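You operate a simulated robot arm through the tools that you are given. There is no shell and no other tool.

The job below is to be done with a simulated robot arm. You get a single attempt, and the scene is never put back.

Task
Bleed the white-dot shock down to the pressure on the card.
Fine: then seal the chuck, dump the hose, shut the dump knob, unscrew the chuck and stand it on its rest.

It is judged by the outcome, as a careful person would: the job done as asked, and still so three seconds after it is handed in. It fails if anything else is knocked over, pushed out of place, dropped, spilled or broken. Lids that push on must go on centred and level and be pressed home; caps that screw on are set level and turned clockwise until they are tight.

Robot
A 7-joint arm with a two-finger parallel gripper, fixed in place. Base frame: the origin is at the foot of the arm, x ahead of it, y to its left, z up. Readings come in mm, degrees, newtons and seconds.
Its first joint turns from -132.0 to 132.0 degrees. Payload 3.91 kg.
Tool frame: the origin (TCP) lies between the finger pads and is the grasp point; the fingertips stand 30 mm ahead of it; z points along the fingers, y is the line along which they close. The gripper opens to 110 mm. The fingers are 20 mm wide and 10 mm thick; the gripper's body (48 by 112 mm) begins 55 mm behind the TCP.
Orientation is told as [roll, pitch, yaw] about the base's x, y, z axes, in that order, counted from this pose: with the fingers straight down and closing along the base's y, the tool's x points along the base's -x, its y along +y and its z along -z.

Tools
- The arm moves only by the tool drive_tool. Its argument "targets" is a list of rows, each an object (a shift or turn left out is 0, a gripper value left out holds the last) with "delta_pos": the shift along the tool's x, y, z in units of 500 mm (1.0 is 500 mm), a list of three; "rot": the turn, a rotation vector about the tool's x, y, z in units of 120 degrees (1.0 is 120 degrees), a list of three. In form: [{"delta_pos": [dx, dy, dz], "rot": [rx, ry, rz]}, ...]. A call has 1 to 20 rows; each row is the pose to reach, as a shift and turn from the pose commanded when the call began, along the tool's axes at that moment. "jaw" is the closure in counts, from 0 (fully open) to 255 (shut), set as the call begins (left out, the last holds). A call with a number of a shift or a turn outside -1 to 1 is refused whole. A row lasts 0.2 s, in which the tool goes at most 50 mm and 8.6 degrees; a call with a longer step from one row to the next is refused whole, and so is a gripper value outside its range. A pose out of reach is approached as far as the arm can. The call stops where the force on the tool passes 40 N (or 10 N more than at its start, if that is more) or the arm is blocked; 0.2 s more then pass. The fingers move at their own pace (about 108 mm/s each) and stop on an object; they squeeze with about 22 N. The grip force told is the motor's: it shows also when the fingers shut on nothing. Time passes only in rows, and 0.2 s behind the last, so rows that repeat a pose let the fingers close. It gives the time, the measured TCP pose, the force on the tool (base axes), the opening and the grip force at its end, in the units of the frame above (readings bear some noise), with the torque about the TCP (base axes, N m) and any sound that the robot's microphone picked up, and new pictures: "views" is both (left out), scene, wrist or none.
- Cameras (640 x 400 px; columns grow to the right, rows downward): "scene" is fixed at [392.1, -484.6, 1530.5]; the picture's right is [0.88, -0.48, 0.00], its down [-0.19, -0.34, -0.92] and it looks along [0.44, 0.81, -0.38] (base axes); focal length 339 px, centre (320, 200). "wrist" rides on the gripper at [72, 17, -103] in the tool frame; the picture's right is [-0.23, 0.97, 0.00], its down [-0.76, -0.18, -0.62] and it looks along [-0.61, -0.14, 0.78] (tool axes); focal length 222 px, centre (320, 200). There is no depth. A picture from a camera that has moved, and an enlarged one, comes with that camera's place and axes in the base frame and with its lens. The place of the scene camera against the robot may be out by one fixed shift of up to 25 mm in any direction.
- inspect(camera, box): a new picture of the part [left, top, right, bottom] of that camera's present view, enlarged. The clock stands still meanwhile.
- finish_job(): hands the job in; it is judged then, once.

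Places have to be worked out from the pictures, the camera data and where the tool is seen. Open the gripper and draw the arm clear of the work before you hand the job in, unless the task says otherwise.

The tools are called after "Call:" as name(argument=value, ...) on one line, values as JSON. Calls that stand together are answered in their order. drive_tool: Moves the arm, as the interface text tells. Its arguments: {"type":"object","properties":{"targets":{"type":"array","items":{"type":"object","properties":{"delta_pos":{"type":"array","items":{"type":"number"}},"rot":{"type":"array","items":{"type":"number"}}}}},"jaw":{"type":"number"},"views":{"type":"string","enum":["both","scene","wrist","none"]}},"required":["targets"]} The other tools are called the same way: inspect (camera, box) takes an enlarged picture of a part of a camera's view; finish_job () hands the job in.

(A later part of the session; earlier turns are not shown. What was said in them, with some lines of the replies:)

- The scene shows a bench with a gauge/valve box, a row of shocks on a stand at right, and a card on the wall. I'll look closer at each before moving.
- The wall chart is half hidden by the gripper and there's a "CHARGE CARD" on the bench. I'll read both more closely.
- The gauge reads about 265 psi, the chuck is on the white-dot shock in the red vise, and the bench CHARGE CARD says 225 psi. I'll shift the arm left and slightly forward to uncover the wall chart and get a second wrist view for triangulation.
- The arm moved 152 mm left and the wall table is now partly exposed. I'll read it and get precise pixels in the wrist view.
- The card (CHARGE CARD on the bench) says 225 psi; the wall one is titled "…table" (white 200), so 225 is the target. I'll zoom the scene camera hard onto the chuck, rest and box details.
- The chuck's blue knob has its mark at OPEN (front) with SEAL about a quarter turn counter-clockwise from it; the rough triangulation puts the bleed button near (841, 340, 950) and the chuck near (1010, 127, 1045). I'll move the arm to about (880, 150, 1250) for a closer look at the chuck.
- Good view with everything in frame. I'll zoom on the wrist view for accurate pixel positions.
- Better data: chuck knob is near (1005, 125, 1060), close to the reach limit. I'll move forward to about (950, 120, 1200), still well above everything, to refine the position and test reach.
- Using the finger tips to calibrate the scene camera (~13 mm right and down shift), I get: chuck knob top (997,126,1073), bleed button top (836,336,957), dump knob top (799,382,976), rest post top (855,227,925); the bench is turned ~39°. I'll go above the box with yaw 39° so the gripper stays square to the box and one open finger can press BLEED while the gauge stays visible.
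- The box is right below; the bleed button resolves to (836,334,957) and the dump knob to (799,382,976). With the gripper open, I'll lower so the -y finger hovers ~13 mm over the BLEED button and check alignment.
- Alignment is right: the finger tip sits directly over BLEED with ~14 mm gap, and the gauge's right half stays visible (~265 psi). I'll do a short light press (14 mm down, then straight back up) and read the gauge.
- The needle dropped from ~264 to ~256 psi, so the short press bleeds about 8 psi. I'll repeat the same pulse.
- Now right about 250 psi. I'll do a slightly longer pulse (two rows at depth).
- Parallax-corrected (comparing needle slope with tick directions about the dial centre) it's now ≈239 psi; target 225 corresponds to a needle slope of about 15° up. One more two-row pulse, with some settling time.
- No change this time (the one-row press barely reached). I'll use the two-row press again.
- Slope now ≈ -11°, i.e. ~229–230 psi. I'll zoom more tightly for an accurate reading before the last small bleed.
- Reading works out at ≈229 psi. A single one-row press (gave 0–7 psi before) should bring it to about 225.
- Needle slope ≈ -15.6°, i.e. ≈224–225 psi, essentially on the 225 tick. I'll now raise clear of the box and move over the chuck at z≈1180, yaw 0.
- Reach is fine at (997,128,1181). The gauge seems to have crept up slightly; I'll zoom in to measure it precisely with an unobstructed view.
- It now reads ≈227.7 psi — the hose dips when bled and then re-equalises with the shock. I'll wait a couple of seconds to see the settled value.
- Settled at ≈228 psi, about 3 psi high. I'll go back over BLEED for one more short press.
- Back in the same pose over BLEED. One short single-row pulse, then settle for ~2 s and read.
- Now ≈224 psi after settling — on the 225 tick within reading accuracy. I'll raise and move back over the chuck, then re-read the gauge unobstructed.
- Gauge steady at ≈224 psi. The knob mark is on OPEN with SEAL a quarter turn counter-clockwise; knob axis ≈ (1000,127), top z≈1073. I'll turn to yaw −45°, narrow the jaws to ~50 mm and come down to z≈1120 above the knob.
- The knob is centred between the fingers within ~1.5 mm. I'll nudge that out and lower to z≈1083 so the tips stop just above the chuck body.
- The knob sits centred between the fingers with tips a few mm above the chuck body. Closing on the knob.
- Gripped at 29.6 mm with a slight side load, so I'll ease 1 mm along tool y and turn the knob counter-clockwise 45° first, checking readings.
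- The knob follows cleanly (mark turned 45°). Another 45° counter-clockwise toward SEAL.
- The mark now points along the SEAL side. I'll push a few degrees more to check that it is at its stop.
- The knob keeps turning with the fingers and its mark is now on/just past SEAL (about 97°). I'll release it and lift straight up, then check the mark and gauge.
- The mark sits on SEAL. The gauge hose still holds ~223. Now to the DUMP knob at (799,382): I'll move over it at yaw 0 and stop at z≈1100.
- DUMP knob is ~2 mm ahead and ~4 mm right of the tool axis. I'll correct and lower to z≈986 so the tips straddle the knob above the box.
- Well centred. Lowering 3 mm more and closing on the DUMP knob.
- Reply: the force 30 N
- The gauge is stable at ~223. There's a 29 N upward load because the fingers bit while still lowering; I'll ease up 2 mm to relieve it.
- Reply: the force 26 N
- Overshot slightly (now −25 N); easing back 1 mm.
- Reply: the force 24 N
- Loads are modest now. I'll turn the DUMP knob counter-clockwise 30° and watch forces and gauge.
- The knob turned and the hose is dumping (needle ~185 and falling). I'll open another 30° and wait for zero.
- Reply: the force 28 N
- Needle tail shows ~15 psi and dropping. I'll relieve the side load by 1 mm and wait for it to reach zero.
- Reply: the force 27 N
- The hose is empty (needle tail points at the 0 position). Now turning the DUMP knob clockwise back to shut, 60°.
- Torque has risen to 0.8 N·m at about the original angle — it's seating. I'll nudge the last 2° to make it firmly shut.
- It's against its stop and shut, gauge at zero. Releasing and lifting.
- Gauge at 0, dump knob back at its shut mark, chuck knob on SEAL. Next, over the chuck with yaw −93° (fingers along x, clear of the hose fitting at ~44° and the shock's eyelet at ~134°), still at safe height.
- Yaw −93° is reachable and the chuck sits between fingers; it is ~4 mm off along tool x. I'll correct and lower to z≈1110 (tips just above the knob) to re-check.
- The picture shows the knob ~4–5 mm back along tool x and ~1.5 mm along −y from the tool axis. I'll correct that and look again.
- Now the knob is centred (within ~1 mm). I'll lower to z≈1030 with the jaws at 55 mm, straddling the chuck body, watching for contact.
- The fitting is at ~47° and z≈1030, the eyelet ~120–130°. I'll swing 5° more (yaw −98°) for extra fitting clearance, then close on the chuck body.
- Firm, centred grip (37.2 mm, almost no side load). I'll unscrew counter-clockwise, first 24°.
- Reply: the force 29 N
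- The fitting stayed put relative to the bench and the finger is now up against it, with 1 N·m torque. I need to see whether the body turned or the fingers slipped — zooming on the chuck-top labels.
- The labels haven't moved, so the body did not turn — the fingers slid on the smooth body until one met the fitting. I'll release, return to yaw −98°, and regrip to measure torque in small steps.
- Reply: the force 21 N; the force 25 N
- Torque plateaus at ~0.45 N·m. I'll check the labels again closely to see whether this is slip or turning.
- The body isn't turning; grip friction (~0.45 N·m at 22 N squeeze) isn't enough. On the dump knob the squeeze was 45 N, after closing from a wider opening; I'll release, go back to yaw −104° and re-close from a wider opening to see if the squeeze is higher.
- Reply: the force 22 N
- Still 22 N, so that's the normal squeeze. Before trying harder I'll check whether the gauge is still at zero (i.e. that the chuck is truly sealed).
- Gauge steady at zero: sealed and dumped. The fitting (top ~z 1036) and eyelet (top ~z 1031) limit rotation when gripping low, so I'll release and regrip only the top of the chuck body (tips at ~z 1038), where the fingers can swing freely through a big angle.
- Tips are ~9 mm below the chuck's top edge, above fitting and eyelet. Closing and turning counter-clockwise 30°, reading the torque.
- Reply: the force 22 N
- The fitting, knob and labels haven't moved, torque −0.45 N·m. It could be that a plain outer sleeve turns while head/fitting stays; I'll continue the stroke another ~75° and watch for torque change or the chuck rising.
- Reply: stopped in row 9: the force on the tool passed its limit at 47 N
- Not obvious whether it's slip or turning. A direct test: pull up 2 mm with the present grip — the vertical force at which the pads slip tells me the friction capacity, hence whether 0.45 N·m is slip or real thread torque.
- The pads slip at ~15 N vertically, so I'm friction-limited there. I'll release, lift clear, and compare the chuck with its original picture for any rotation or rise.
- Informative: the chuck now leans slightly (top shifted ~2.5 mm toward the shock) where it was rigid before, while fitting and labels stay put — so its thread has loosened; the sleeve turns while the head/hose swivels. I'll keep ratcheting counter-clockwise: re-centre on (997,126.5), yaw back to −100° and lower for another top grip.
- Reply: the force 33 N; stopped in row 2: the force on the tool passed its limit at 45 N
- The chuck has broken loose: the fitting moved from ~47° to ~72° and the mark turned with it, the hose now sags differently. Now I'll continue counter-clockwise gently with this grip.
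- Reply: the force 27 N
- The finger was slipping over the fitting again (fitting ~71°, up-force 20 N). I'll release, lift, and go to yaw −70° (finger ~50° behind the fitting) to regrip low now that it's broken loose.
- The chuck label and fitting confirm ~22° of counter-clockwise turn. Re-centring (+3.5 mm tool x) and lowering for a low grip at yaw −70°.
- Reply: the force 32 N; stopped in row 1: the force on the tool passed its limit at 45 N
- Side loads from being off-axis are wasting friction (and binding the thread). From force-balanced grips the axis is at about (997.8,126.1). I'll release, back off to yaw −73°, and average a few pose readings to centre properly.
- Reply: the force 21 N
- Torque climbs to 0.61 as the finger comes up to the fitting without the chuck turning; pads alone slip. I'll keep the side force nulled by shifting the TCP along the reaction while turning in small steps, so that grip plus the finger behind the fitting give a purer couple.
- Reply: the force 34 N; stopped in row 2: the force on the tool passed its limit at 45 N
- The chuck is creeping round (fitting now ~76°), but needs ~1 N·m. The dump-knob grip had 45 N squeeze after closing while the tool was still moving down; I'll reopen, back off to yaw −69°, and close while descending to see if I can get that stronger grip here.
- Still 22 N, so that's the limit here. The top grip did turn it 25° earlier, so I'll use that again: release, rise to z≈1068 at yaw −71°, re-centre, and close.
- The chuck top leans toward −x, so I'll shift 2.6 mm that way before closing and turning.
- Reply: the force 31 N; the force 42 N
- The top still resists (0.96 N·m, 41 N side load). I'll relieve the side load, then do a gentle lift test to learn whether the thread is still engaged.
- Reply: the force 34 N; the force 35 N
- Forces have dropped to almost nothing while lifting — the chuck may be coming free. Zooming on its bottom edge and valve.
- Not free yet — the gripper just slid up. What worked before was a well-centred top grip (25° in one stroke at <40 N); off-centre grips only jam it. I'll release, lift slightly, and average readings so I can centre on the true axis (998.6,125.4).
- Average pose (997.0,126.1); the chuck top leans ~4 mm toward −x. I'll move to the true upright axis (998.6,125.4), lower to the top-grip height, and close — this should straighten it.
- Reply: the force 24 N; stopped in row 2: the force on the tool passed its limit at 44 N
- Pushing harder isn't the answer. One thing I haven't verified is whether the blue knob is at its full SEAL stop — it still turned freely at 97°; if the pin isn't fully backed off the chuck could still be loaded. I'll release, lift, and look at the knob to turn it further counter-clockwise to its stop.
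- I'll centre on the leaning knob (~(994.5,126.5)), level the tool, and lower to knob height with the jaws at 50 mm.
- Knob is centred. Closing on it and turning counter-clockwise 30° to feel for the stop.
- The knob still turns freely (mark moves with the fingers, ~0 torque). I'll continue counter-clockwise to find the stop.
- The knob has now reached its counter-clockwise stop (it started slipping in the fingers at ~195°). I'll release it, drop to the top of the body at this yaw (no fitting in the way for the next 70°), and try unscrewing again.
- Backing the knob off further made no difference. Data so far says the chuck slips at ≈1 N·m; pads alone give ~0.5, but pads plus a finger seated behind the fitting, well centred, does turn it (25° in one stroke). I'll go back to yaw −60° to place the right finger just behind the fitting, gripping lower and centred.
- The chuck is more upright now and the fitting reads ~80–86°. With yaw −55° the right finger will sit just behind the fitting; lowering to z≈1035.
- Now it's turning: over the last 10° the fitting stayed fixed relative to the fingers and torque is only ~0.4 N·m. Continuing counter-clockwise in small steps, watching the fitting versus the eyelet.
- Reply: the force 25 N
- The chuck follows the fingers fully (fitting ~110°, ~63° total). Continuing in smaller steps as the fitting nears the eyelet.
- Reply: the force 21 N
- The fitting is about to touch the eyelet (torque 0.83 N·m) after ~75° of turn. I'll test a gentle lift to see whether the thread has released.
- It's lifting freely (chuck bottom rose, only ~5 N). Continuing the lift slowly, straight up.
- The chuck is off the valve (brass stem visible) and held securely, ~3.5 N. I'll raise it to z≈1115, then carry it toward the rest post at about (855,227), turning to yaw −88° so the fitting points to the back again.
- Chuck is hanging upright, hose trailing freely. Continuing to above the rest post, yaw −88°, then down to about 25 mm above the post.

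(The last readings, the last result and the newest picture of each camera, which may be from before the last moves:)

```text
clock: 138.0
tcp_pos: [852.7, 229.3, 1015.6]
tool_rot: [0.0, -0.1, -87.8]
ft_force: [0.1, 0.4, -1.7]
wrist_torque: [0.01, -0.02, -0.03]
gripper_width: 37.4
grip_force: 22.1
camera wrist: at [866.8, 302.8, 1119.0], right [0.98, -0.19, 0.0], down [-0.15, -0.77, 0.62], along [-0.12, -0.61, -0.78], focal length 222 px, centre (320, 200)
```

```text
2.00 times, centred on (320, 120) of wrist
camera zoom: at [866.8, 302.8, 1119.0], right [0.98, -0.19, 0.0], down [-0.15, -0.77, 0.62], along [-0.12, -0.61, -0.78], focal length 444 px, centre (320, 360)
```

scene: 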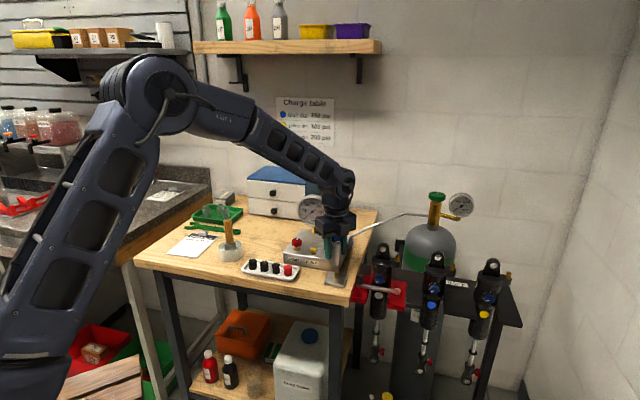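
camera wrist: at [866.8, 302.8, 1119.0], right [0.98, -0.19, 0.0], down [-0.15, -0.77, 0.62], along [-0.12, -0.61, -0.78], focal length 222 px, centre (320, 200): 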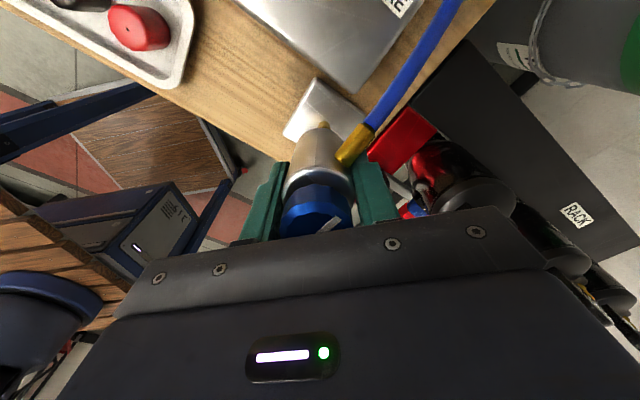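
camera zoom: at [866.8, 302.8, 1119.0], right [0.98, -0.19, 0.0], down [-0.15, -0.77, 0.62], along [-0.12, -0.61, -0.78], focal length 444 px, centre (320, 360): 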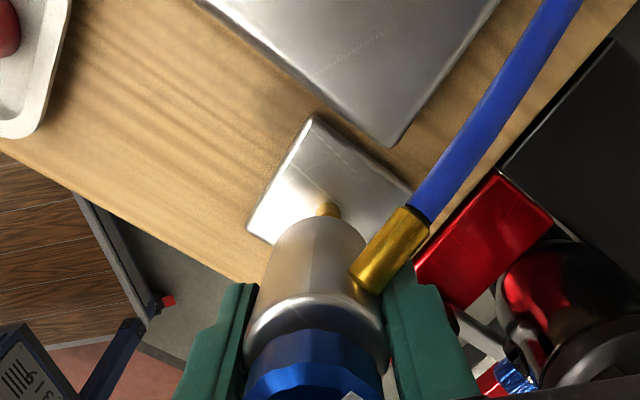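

Chuck is above the rest. I'll lower to ~10 mm above the post top and then refine alignment from both cameras.

Call:
drive_tool(targets=[{"delta_pos": [0, 0, 0.02]}, {"delta_pos": [0, 0, 0.04]}, {"delta_pos": [0, 0, 0.05]}, {"delta_pos": [0, 0, 0.05]}], views="both")

Call:
inspect(camera="scene", box=[320, 240, 360, 290])

Call:
inspect(camera="wrist", box=[260, 80, 380, 200])

```text
clock: 139.0
tcp_pos: [852.4, 228.5, 990.2]
tool_rot: [0.0, 0.0, -87.8]
ft_force: [0.6, 0.4, -3.6]
wrist_torque: [-0.02, 0.03, -0.03]
gripper_width: 37.7
grip_force: 21.8
camera wrist: at [867.2, 301.9, 1094.0], right [0.98, -0.19, 0.0], down [-0.15, -0.77, 0.62], along [-0.12, -0.61, -0.78], focal length 222 px, centre (320, 200)
```

scene: 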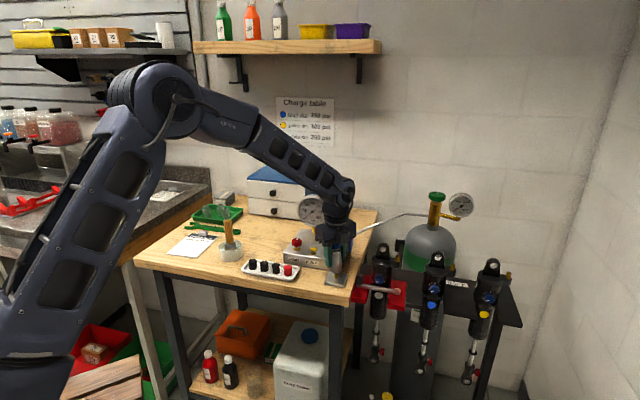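
wrist: 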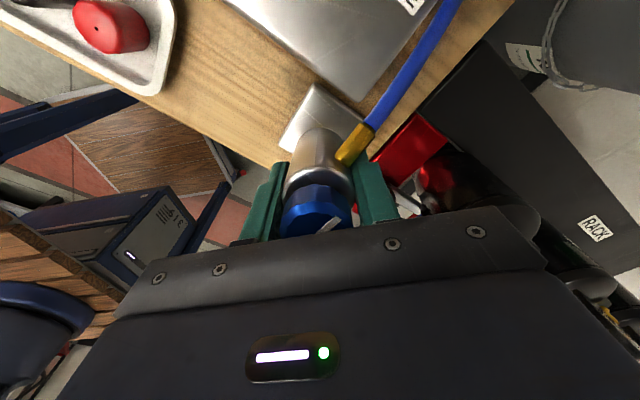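

```text
8.00 times, centred on (340, 265) of scene
camera zoom: at [392.1, -484.6, 1530.5], right [0.88, -0.48, 0.0], down [-0.19, -0.34, -0.92], along [0.44, 0.81, -0.38], focal length 2715 px, centre (160, -320)
```

zoom: 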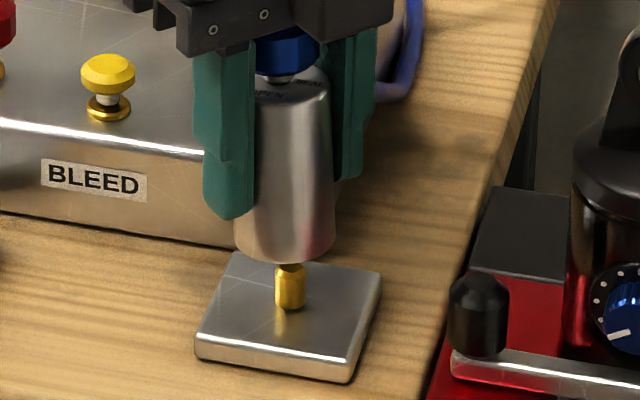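

```text
3.33 times, centred on (320, 140) of wrist
camera zoom: at [867.2, 301.9, 1094.0], right [0.98, -0.19, 0.0], down [-0.15, -0.77, 0.62], along [-0.12, -0.61, -0.78], focal length 740 px, centre (320, 400)
```

zoom: 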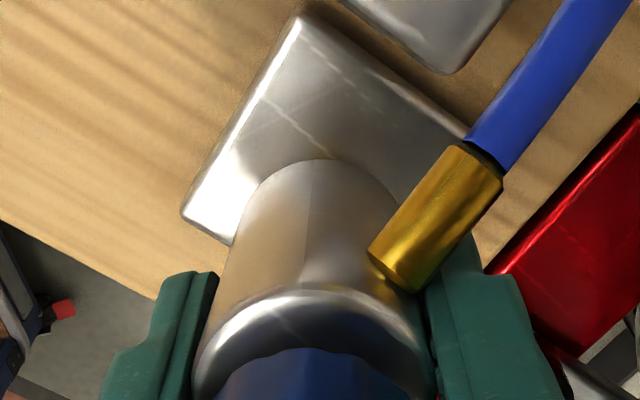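

Comparing both views, the post is ~1.6 mm to +x and ~1.5 mm to −y of the chuck axis. I'll shift and lower another 6 mm to check alignment just above the post.

Call:
drive_tool(targets=[{"delta_pos": [-0.0015, 0.0015, 0]}, {"delta_pos": [-0.0031, 0.0031, 0]}, {"delta_pos": [-0.0031, 0.0031, 0.008]}, {"delta_pos": [-0.0031, 0.0031, 0.014]}, {"delta_pos": [-0.0031, 0.0031, 0.014]}], views="none")

Call:
inspect(camera="scene", box=[325, 255, 355, 285])

Call:
inspect(camera="wrist", box=[260, 80, 380, 200])

```text
clock: 140.2
tcp_pos: [855.5, 227.7, 982.5]
tool_rot: [-0.1, 0.0, -87.8]
ft_force: [0.0, -0.9, -3.1]
wrist_torque: [-0.03, 0.0, -0.01]
gripper_width: 37.4
grip_force: 22.2
```

```text
13.33 times, centred on (340, 270) of scene
camera zoom: at [392.1, -484.6, 1530.5], right [0.88, -0.48, 0.0], down [-0.19, -0.34, -0.92], along [0.44, 0.81, -0.38], focal length 4526 px, centre (53, -733)
```

zoom: 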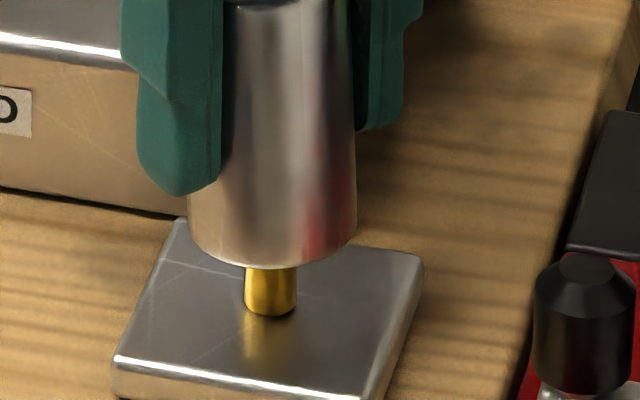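

```text
3.33 times, centred on (320, 140) of wrist
camera zoom: at [869.6, 300.5, 1086.4], right [0.98, -0.19, 0.0], down [-0.15, -0.77, 0.62], along [-0.12, -0.61, -0.78], focal length 740 px, centre (320, 400)
```

zoom: 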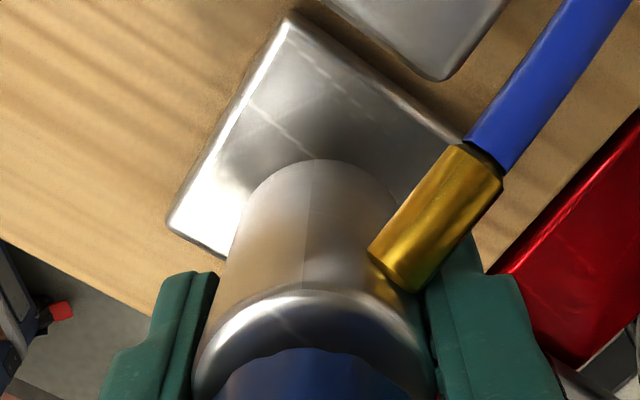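

Scene view shows the chuck axis within ~0.5 mm of the post and about 5 mm above it. Lowering gently in 2 mm steps with force checks.

Call:
drive_tool(targets=[{"delta_pos": [0, 0, 0.004]}, {"delta_pos": [0, 0, 0.008]}, {"delta_pos": [0, 0, 0.012]}], views="none")

Call:
drive_tool(targets=[{"delta_pos": [0, 0, 0.002]}, {"delta_pos": [0, 0, 0.004]}], views="none")

Call:
inspect(camera="scene", box=[325, 255, 355, 285])

```text
clock: 141.0
tcp_pos: [854.9, 226.9, 977.2]
tool_rot: [0.0, 0.0, -87.9]
ft_force: [-0.5, 0.2, -3.0]
wrist_torque: [0.03, 0.01, 0.03]
gripper_width: 37.8
grip_force: 21.9
```

```text
clock: 141.6
tcp_pos: [856.1, 227.3, 974.4]
tool_rot: [0.0, 0.0, -87.8]
ft_force: [-0.2, 0.1, -2.9]
wrist_torque: [-0.01, 0.0, 0.03]
gripper_width: 37.6
grip_force: 21.8
```

```text
13.33 times, centred on (340, 270) of scene
camera zoom: at [392.1, -484.6, 1530.5], right [0.88, -0.48, 0.0], down [-0.19, -0.34, -0.92], along [0.44, 0.81, -0.38], focal length 4526 px, centre (53, -733)
```

zoom: 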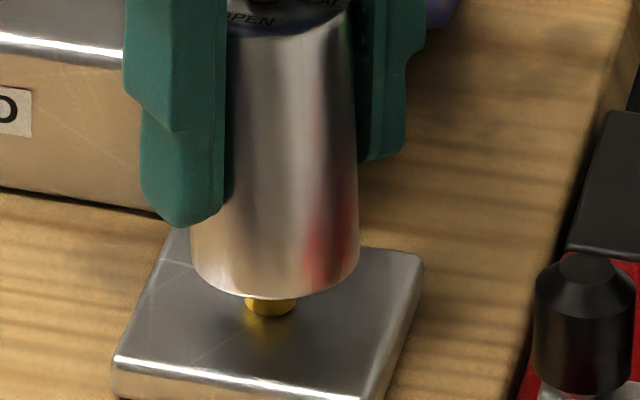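

No contact force yet with the chuck bottom already ~3 mm below the post top, so the post is entering the bore. Continuing down with a slight 0.5 mm correction.

Call:
drive_tool(targets=[{"delta_pos": [0.0005, -0.0009, 0.004]}, {"delta_pos": [0.0005, -0.0009, 0.008]}, {"delta_pos": [0.0005, -0.0009, 0.012]}], views="none")

Call:
inspect(camera="scene", box=[325, 250, 355, 285])

```text
clock: 142.4
tcp_pos: [856.0, 226.8, 968.3]
tool_rot: [0.0, -0.1, -87.8]
ft_force: [0.2, -0.2, -2.4]
wrist_torque: [-0.06, 0.0, 0.03]
gripper_width: 37.3
grip_force: 22.0
```

```text
11.43 times, centred on (340, 268) of scene
camera zoom: at [392.1, -484.6, 1530.5], right [0.88, -0.48, 0.0], down [-0.19, -0.34, -0.92], along [0.44, 0.81, -0.38], focal length 3879 px, centre (91, -571)
```

zoom: 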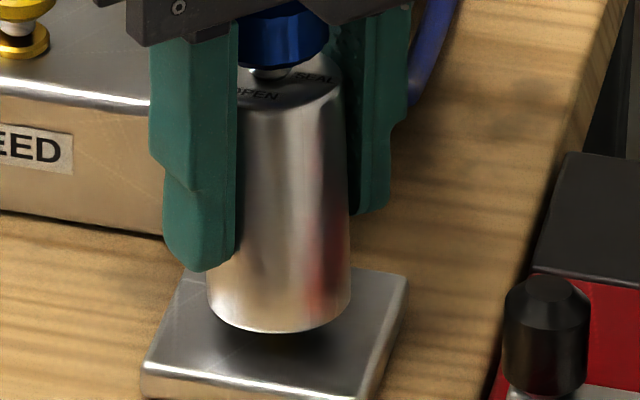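

Going down onto the post smoothly (bottom ~7 mm above the plate, no load). Continuing in small steps until the plate is felt.

Call:
drive_tool(targets=[{"delta_pos": [0, 0, 0.004]}, {"delta_pos": [0, 0, 0.008]}, {"delta_pos": [0, 0, 0.01]}], views="none")

Call:
inspect(camera="scene", box=[325, 250, 355, 285])

```text
clock: 143.2
tcp_pos: [854.4, 226.9, 964.2]
tool_rot: [0.0, 0.0, -87.8]
ft_force: [-2.1, -3.8, -2.6]
wrist_torque: [-0.04, 0.14, 0.09]
gripper_width: 37.4
grip_force: 22.0
```

```text
11.43 times, centred on (340, 268) of scene
camera zoom: at [392.1, -484.6, 1530.5], right [0.88, -0.48, 0.0], down [-0.19, -0.34, -0.92], along [0.44, 0.81, -0.38], focal length 3879 px, centre (91, -571)
```

zoom: 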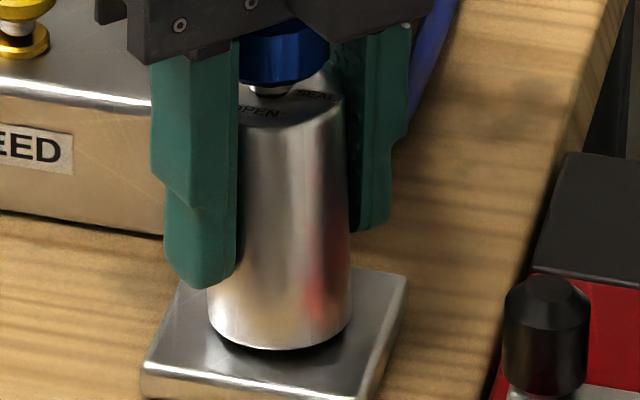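

Call:
drive_tool(targets=[{"delta_pos": [0, 0, 0.002]}, {"delta_pos": [0, 0, 0.004]}], views="none")

Call:
drive_tool(targets=[{"delta_pos": [0, 0, 0.001]}, {"delta_pos": [0, 0, 0.002]}], views="none")

Call:
inspect(camera="scene", box=[325, 250, 355, 285])

```text
clock: 143.8
tcp_pos: [855.3, 227.1, 962.5]
tool_rot: [0.0, 0.0, -87.9]
ft_force: [-1.2, -4.7, 15.2]
wrist_torque: [-0.12, 0.22, 0.0]
gripper_width: 37.3
grip_force: 21.5
```

```text
clock: 144.4
tcp_pos: [854.4, 225.2, 962.0]
tool_rot: [0.1, 0.1, -87.8]
ft_force: [12.3, -0.8, 17.5]
wrist_torque: [0.07, -0.4, 0.11]
gripper_width: 37.7
grip_force: 21.8
```

```text
11.43 times, centred on (340, 268) of scene
camera zoom: at [392.1, -484.6, 1530.5], right [0.88, -0.48, 0.0], down [-0.19, -0.34, -0.92], along [0.44, 0.81, -0.38], focal length 3879 px, centre (91, -571)
```

zoom: 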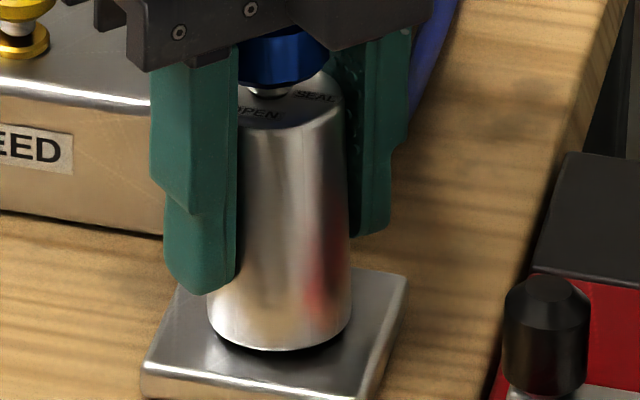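

Contact felt (17 N) with the chuck sitting on the plate over its post. Easing the load slightly and opening the fingers.

Call:
drive_tool(targets=[{"delta_pos": [0, 0, -0.0012]}, {"delta_pos": [0, 0, -0.0012]}], views="none")

Call:
drive_tool(targets=[{"delta_pos": [0, 0, 0]}, {"delta_pos": [0, 0, 0]}, {"delta_pos": [0, 0, 0]}], jaw=128, views="both")

Call:
inspect(camera="scene", box=[320, 240, 360, 290])

Call:
inspect(camera="wrist", box=[240, 90, 400, 250])

```text
clock: 145.0
tcp_pos: [855.5, 226.4, 961.6]
tool_rot: [0.1, -0.1, -87.8]
ft_force: [15.9, -0.4, 11.5]
wrist_torque: [0.15, -0.69, 0.07]
gripper_width: 37.2
grip_force: 21.6
```

```text
clock: 145.8
tcp_pos: [854.6, 226.9, 961.3]
tool_rot: [-0.1, -0.1, -87.8]
ft_force: [0.6, 0.7, -0.2]
wrist_torque: [-0.02, 0.0, -0.02]
gripper_width: 54.7
grip_force: 0.2
camera wrist: at [869.1, 299.9, 1065.4], right [0.98, -0.19, 0.0], down [-0.15, -0.77, 0.62], along [-0.12, -0.61, -0.78], focal length 222 px, centre (320, 200)
```

scene: 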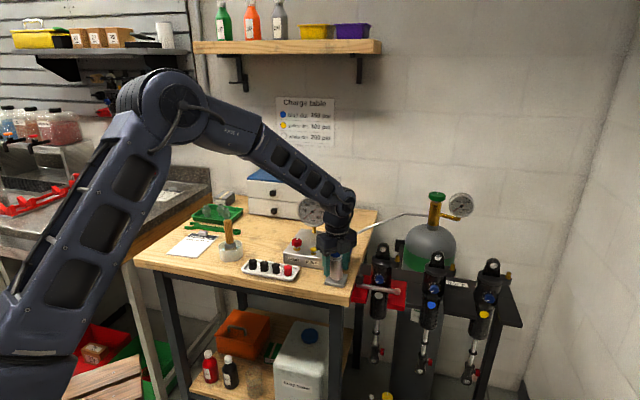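
wrist: 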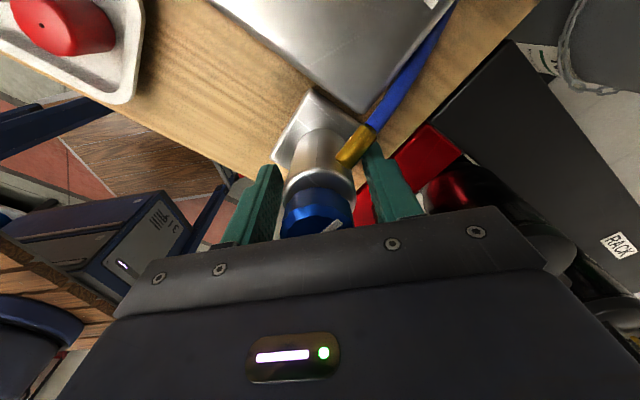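

```text
8.00 times, centred on (340, 265) of scene
camera zoom: at [392.1, -484.6, 1530.5], right [0.88, -0.48, 0.0], down [-0.19, -0.34, -0.92], along [0.44, 0.81, -0.38], focal length 2715 px, centre (160, -320)
```

zoom: 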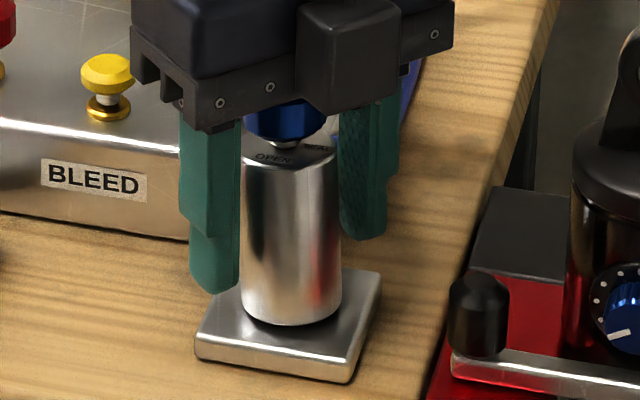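

```text
2.50 times, centred on (320, 170) of wrist
camera zoom: at [869.1, 299.9, 1065.4], right [0.98, -0.19, 0.0], down [-0.15, -0.77, 0.62], along [-0.12, -0.61, -0.78], focal length 555 px, centre (320, 275)
```

zoom: 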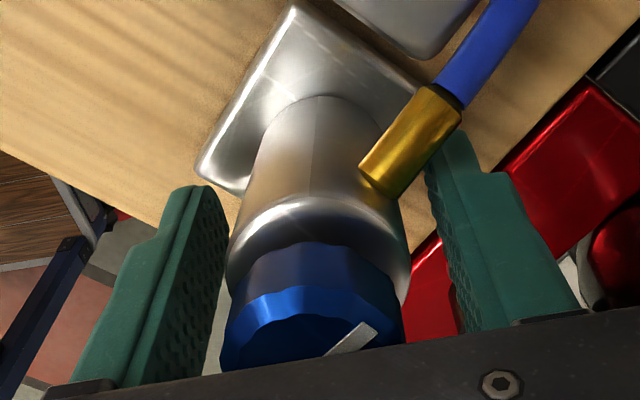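

The chuck stands upright on its rest, released. I'll lift straight up clear of it and look everything over.

Call:
drive_tool(targets=[{"delta_pos": [0, 0, -0.03]}, {"delta_pos": [0, 0, -0.08]}, {"delta_pos": [0, 0, -0.15]}, {"delta_pos": [0, 0, -0.22]}, {"delta_pos": [0, 0, -0.3]}, {"delta_pos": [0, 0, -0.38]}], views="both")

Call:
inspect(camera="scene", box=[315, 225, 365, 290])

Call:
inspect(camera="wrist", box=[220, 0, 420, 180])

Call:
inspect(camera="scene", box=[270, 185, 420, 310])

```text
clock: 147.2
tcp_pos: [855.4, 226.6, 1150.6]
tool_rot: [-0.1, -0.1, -87.9]
ft_force: [0.7, 0.6, -0.7]
wrist_torque: [-0.01, 0.01, 0.02]
gripper_width: 54.8
grip_force: 0.1
camera wrist: at [869.4, 300.2, 1254.5], right [0.98, -0.19, 0.0], down [-0.15, -0.77, 0.62], along [-0.12, -0.61, -0.78], focal length 222 px, centre (320, 200)
```

scene: 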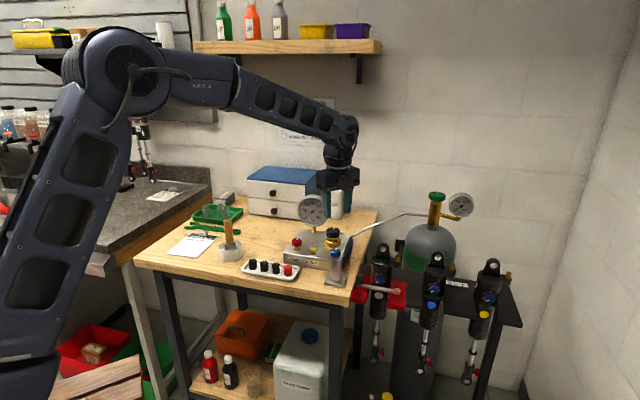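
wrist: 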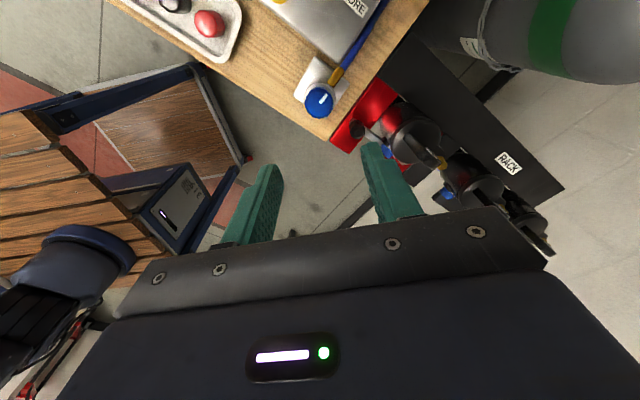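

```text
6.15 times, centred on (340, 258) of scene
camera zoom: at [392.1, -484.6, 1530.5], right [0.88, -0.48, 0.0], down [-0.19, -0.34, -0.92], along [0.44, 0.81, -0.38], focal length 2089 px, centre (197, -154)
```

zoom: 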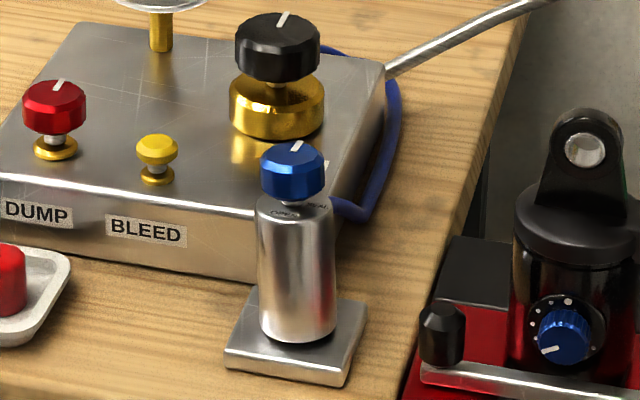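

```text
2.22 times, centred on (320, 90) of wrist
camera zoom: at [869.4, 300.2, 1254.5], right [0.98, -0.19, 0.0], down [-0.15, -0.77, 0.62], along [-0.12, -0.61, -0.78], focal length 494 px, centre (320, 444)
```

zoom: 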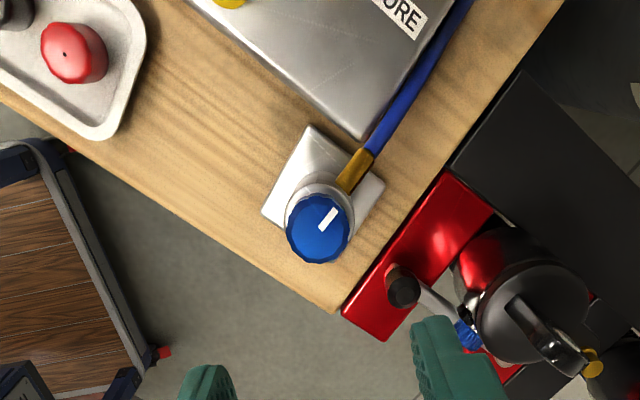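

```text
3.20 times, centred on (345, 248) of scene
camera zoom: at [392.1, -484.6, 1530.5], right [0.88, -0.48, 0.0], down [-0.19, -0.34, -0.92], along [0.44, 0.81, -0.38], focal length 1086 px, centre (240, 48)
```

zoom: 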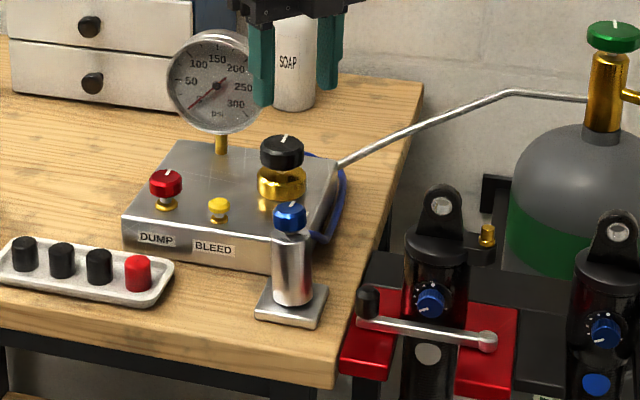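

Chuck upright on its rest, gauge at 0, dump mark shut, shock and everything else in place. Opening the gripper fully and drawing the arm up and back, clear of the work.

Call:
drive_tool(targets=[{"delta_pos": [0, 0, -0.09]}, {"delta_pos": [0, 0, -0.18]}, {"delta_pos": [0, 0, -0.26]}, {"delta_pos": [-0.05, -0.047, -0.3]}, {"delta_pos": [-0.1, -0.095, -0.34]}, {"delta_pos": [-0.15, -0.142, -0.37]}, {"delta_pos": [-0.2, -0.19, -0.4]}, {"delta_pos": [-0.25, -0.237, -0.4]}, {"delta_pos": [-0.3, -0.285, -0.4]}, {"delta_pos": [-0.342, -0.323, -0.4]}, {"delta_pos": [-0.342, -0.323, -0.4]}], jaw=0, views="both")

Call:
inspect(camera="scene", box=[315, 225, 365, 290])

Call:
inspect(camera="scene", box=[295, 190, 335, 230])

Call:
inspect(camera="scene", box=[340, 220, 530, 400])

```text
clock: 149.6
tcp_pos: [699.5, 46.9, 1354.0]
tool_rot: [0.0, 0.0, -87.8]
ft_force: [-0.7, -0.6, -0.1]
wrist_torque: [0.02, 0.02, 0.02]
gripper_width: 109.9
grip_force: 0.2
camera wrist: at [714.4, 121.4, 1457.5], right [0.98, -0.19, 0.0], down [-0.15, -0.77, 0.62], along [-0.12, -0.61, -0.78], focal length 222 px, centre (320, 200)
```

scene: 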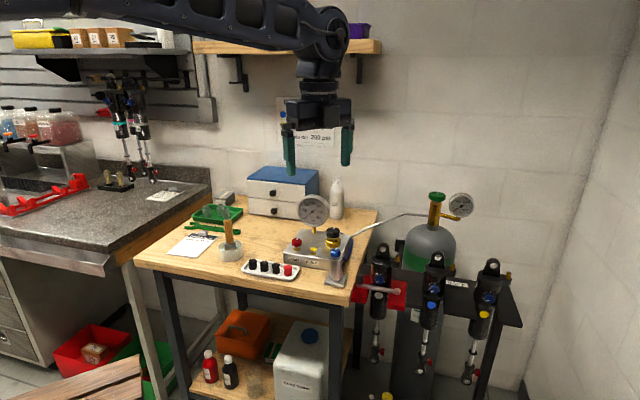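
wrist: 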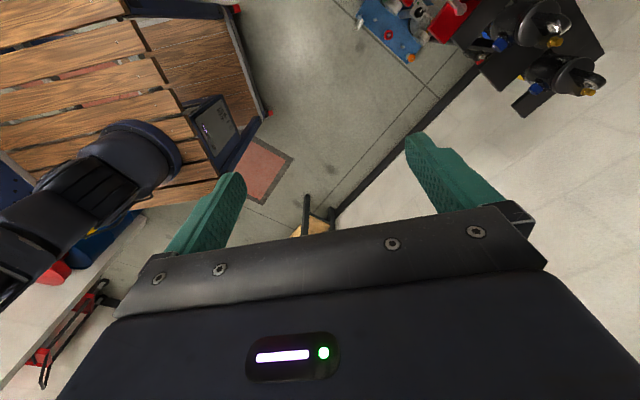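

```text
6.15 times, centred on (340, 258) of scene
camera zoom: at [392.1, -484.6, 1530.5], right [0.88, -0.48, 0.0], down [-0.19, -0.34, -0.92], along [0.44, 0.81, -0.38], focal length 2089 px, centre (197, -154)
```

zoom: 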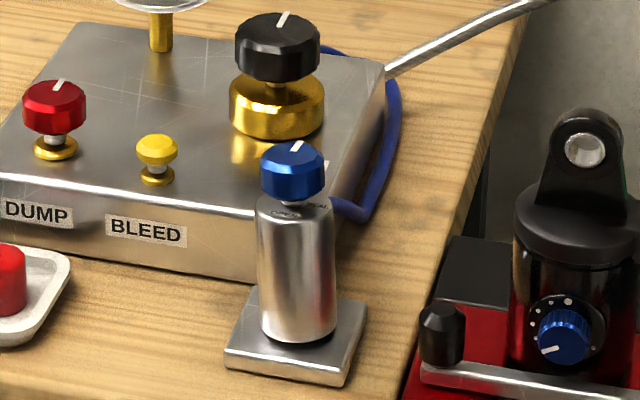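

```text
10.00 times, centred on (315, 210) of scene
camera zoom: at [392.1, -484.6, 1530.5], right [0.88, -0.48, 0.0], down [-0.19, -0.34, -0.92], along [0.44, 0.81, -0.38], focal length 3394 px, centre (370, 100)
```

zoom: 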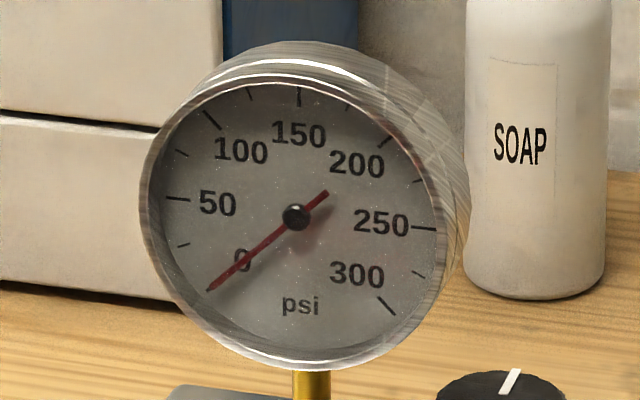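

```text
2.22 times, centred on (435, 310) of scene
camera zoom: at [392.1, -484.6, 1530.5], right [0.88, -0.48, 0.0], down [-0.19, -0.34, -0.92], along [0.44, 0.81, -0.38], focal length 754 px, centre (64, -44)
```

zoom: 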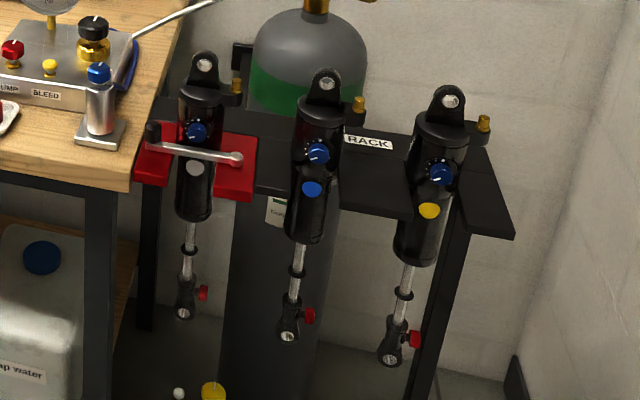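

The final check looks right:
- The shock was bled to about 224 psi against the card's 225, before I sealed the chuck.
- The hose reads 0 and the dump knob is back at its shut mark.
- The chuck is off the shock and standing upright on its rest.
- The arm is clear, with the gripper open.

I'm handing the job in.

Call:
finish_job()

```text
The job is handed in.
```

I finished the job and handed it in, but I couldn't check the shock's pressure after the chuck came off. It read about 224 psi before I sealed the chuck. The card says 225, and I read the gauge to within about 1 psi.

- **Pressure:** I used the 225 psi on the charge card, not the 200 psi for white-dot shocks on the wall table.
- **Chuck seal:** The chuck knob is sealed but sits at its counter-clockwise stop, past the SEAL mark. I turned it there while trying to free the chuck.
- **Hose and dump knob:** The hose is dumped to 0 and the gauge has stayed there. The dump knob is shut against its stop.
- **Unscrewing:** The chuck was tight. The grip alone slipped, so I turned it partly by pushing a finger against the hose fitting. It leaned a few degrees on the valve before it came free. I saw no damage to the chuck, fitting or valve in the pictures.
- **Final position:** The chuck stands upright on its rest. Nothing else looked moved or knocked over, and the arm is clear with the gripper open.
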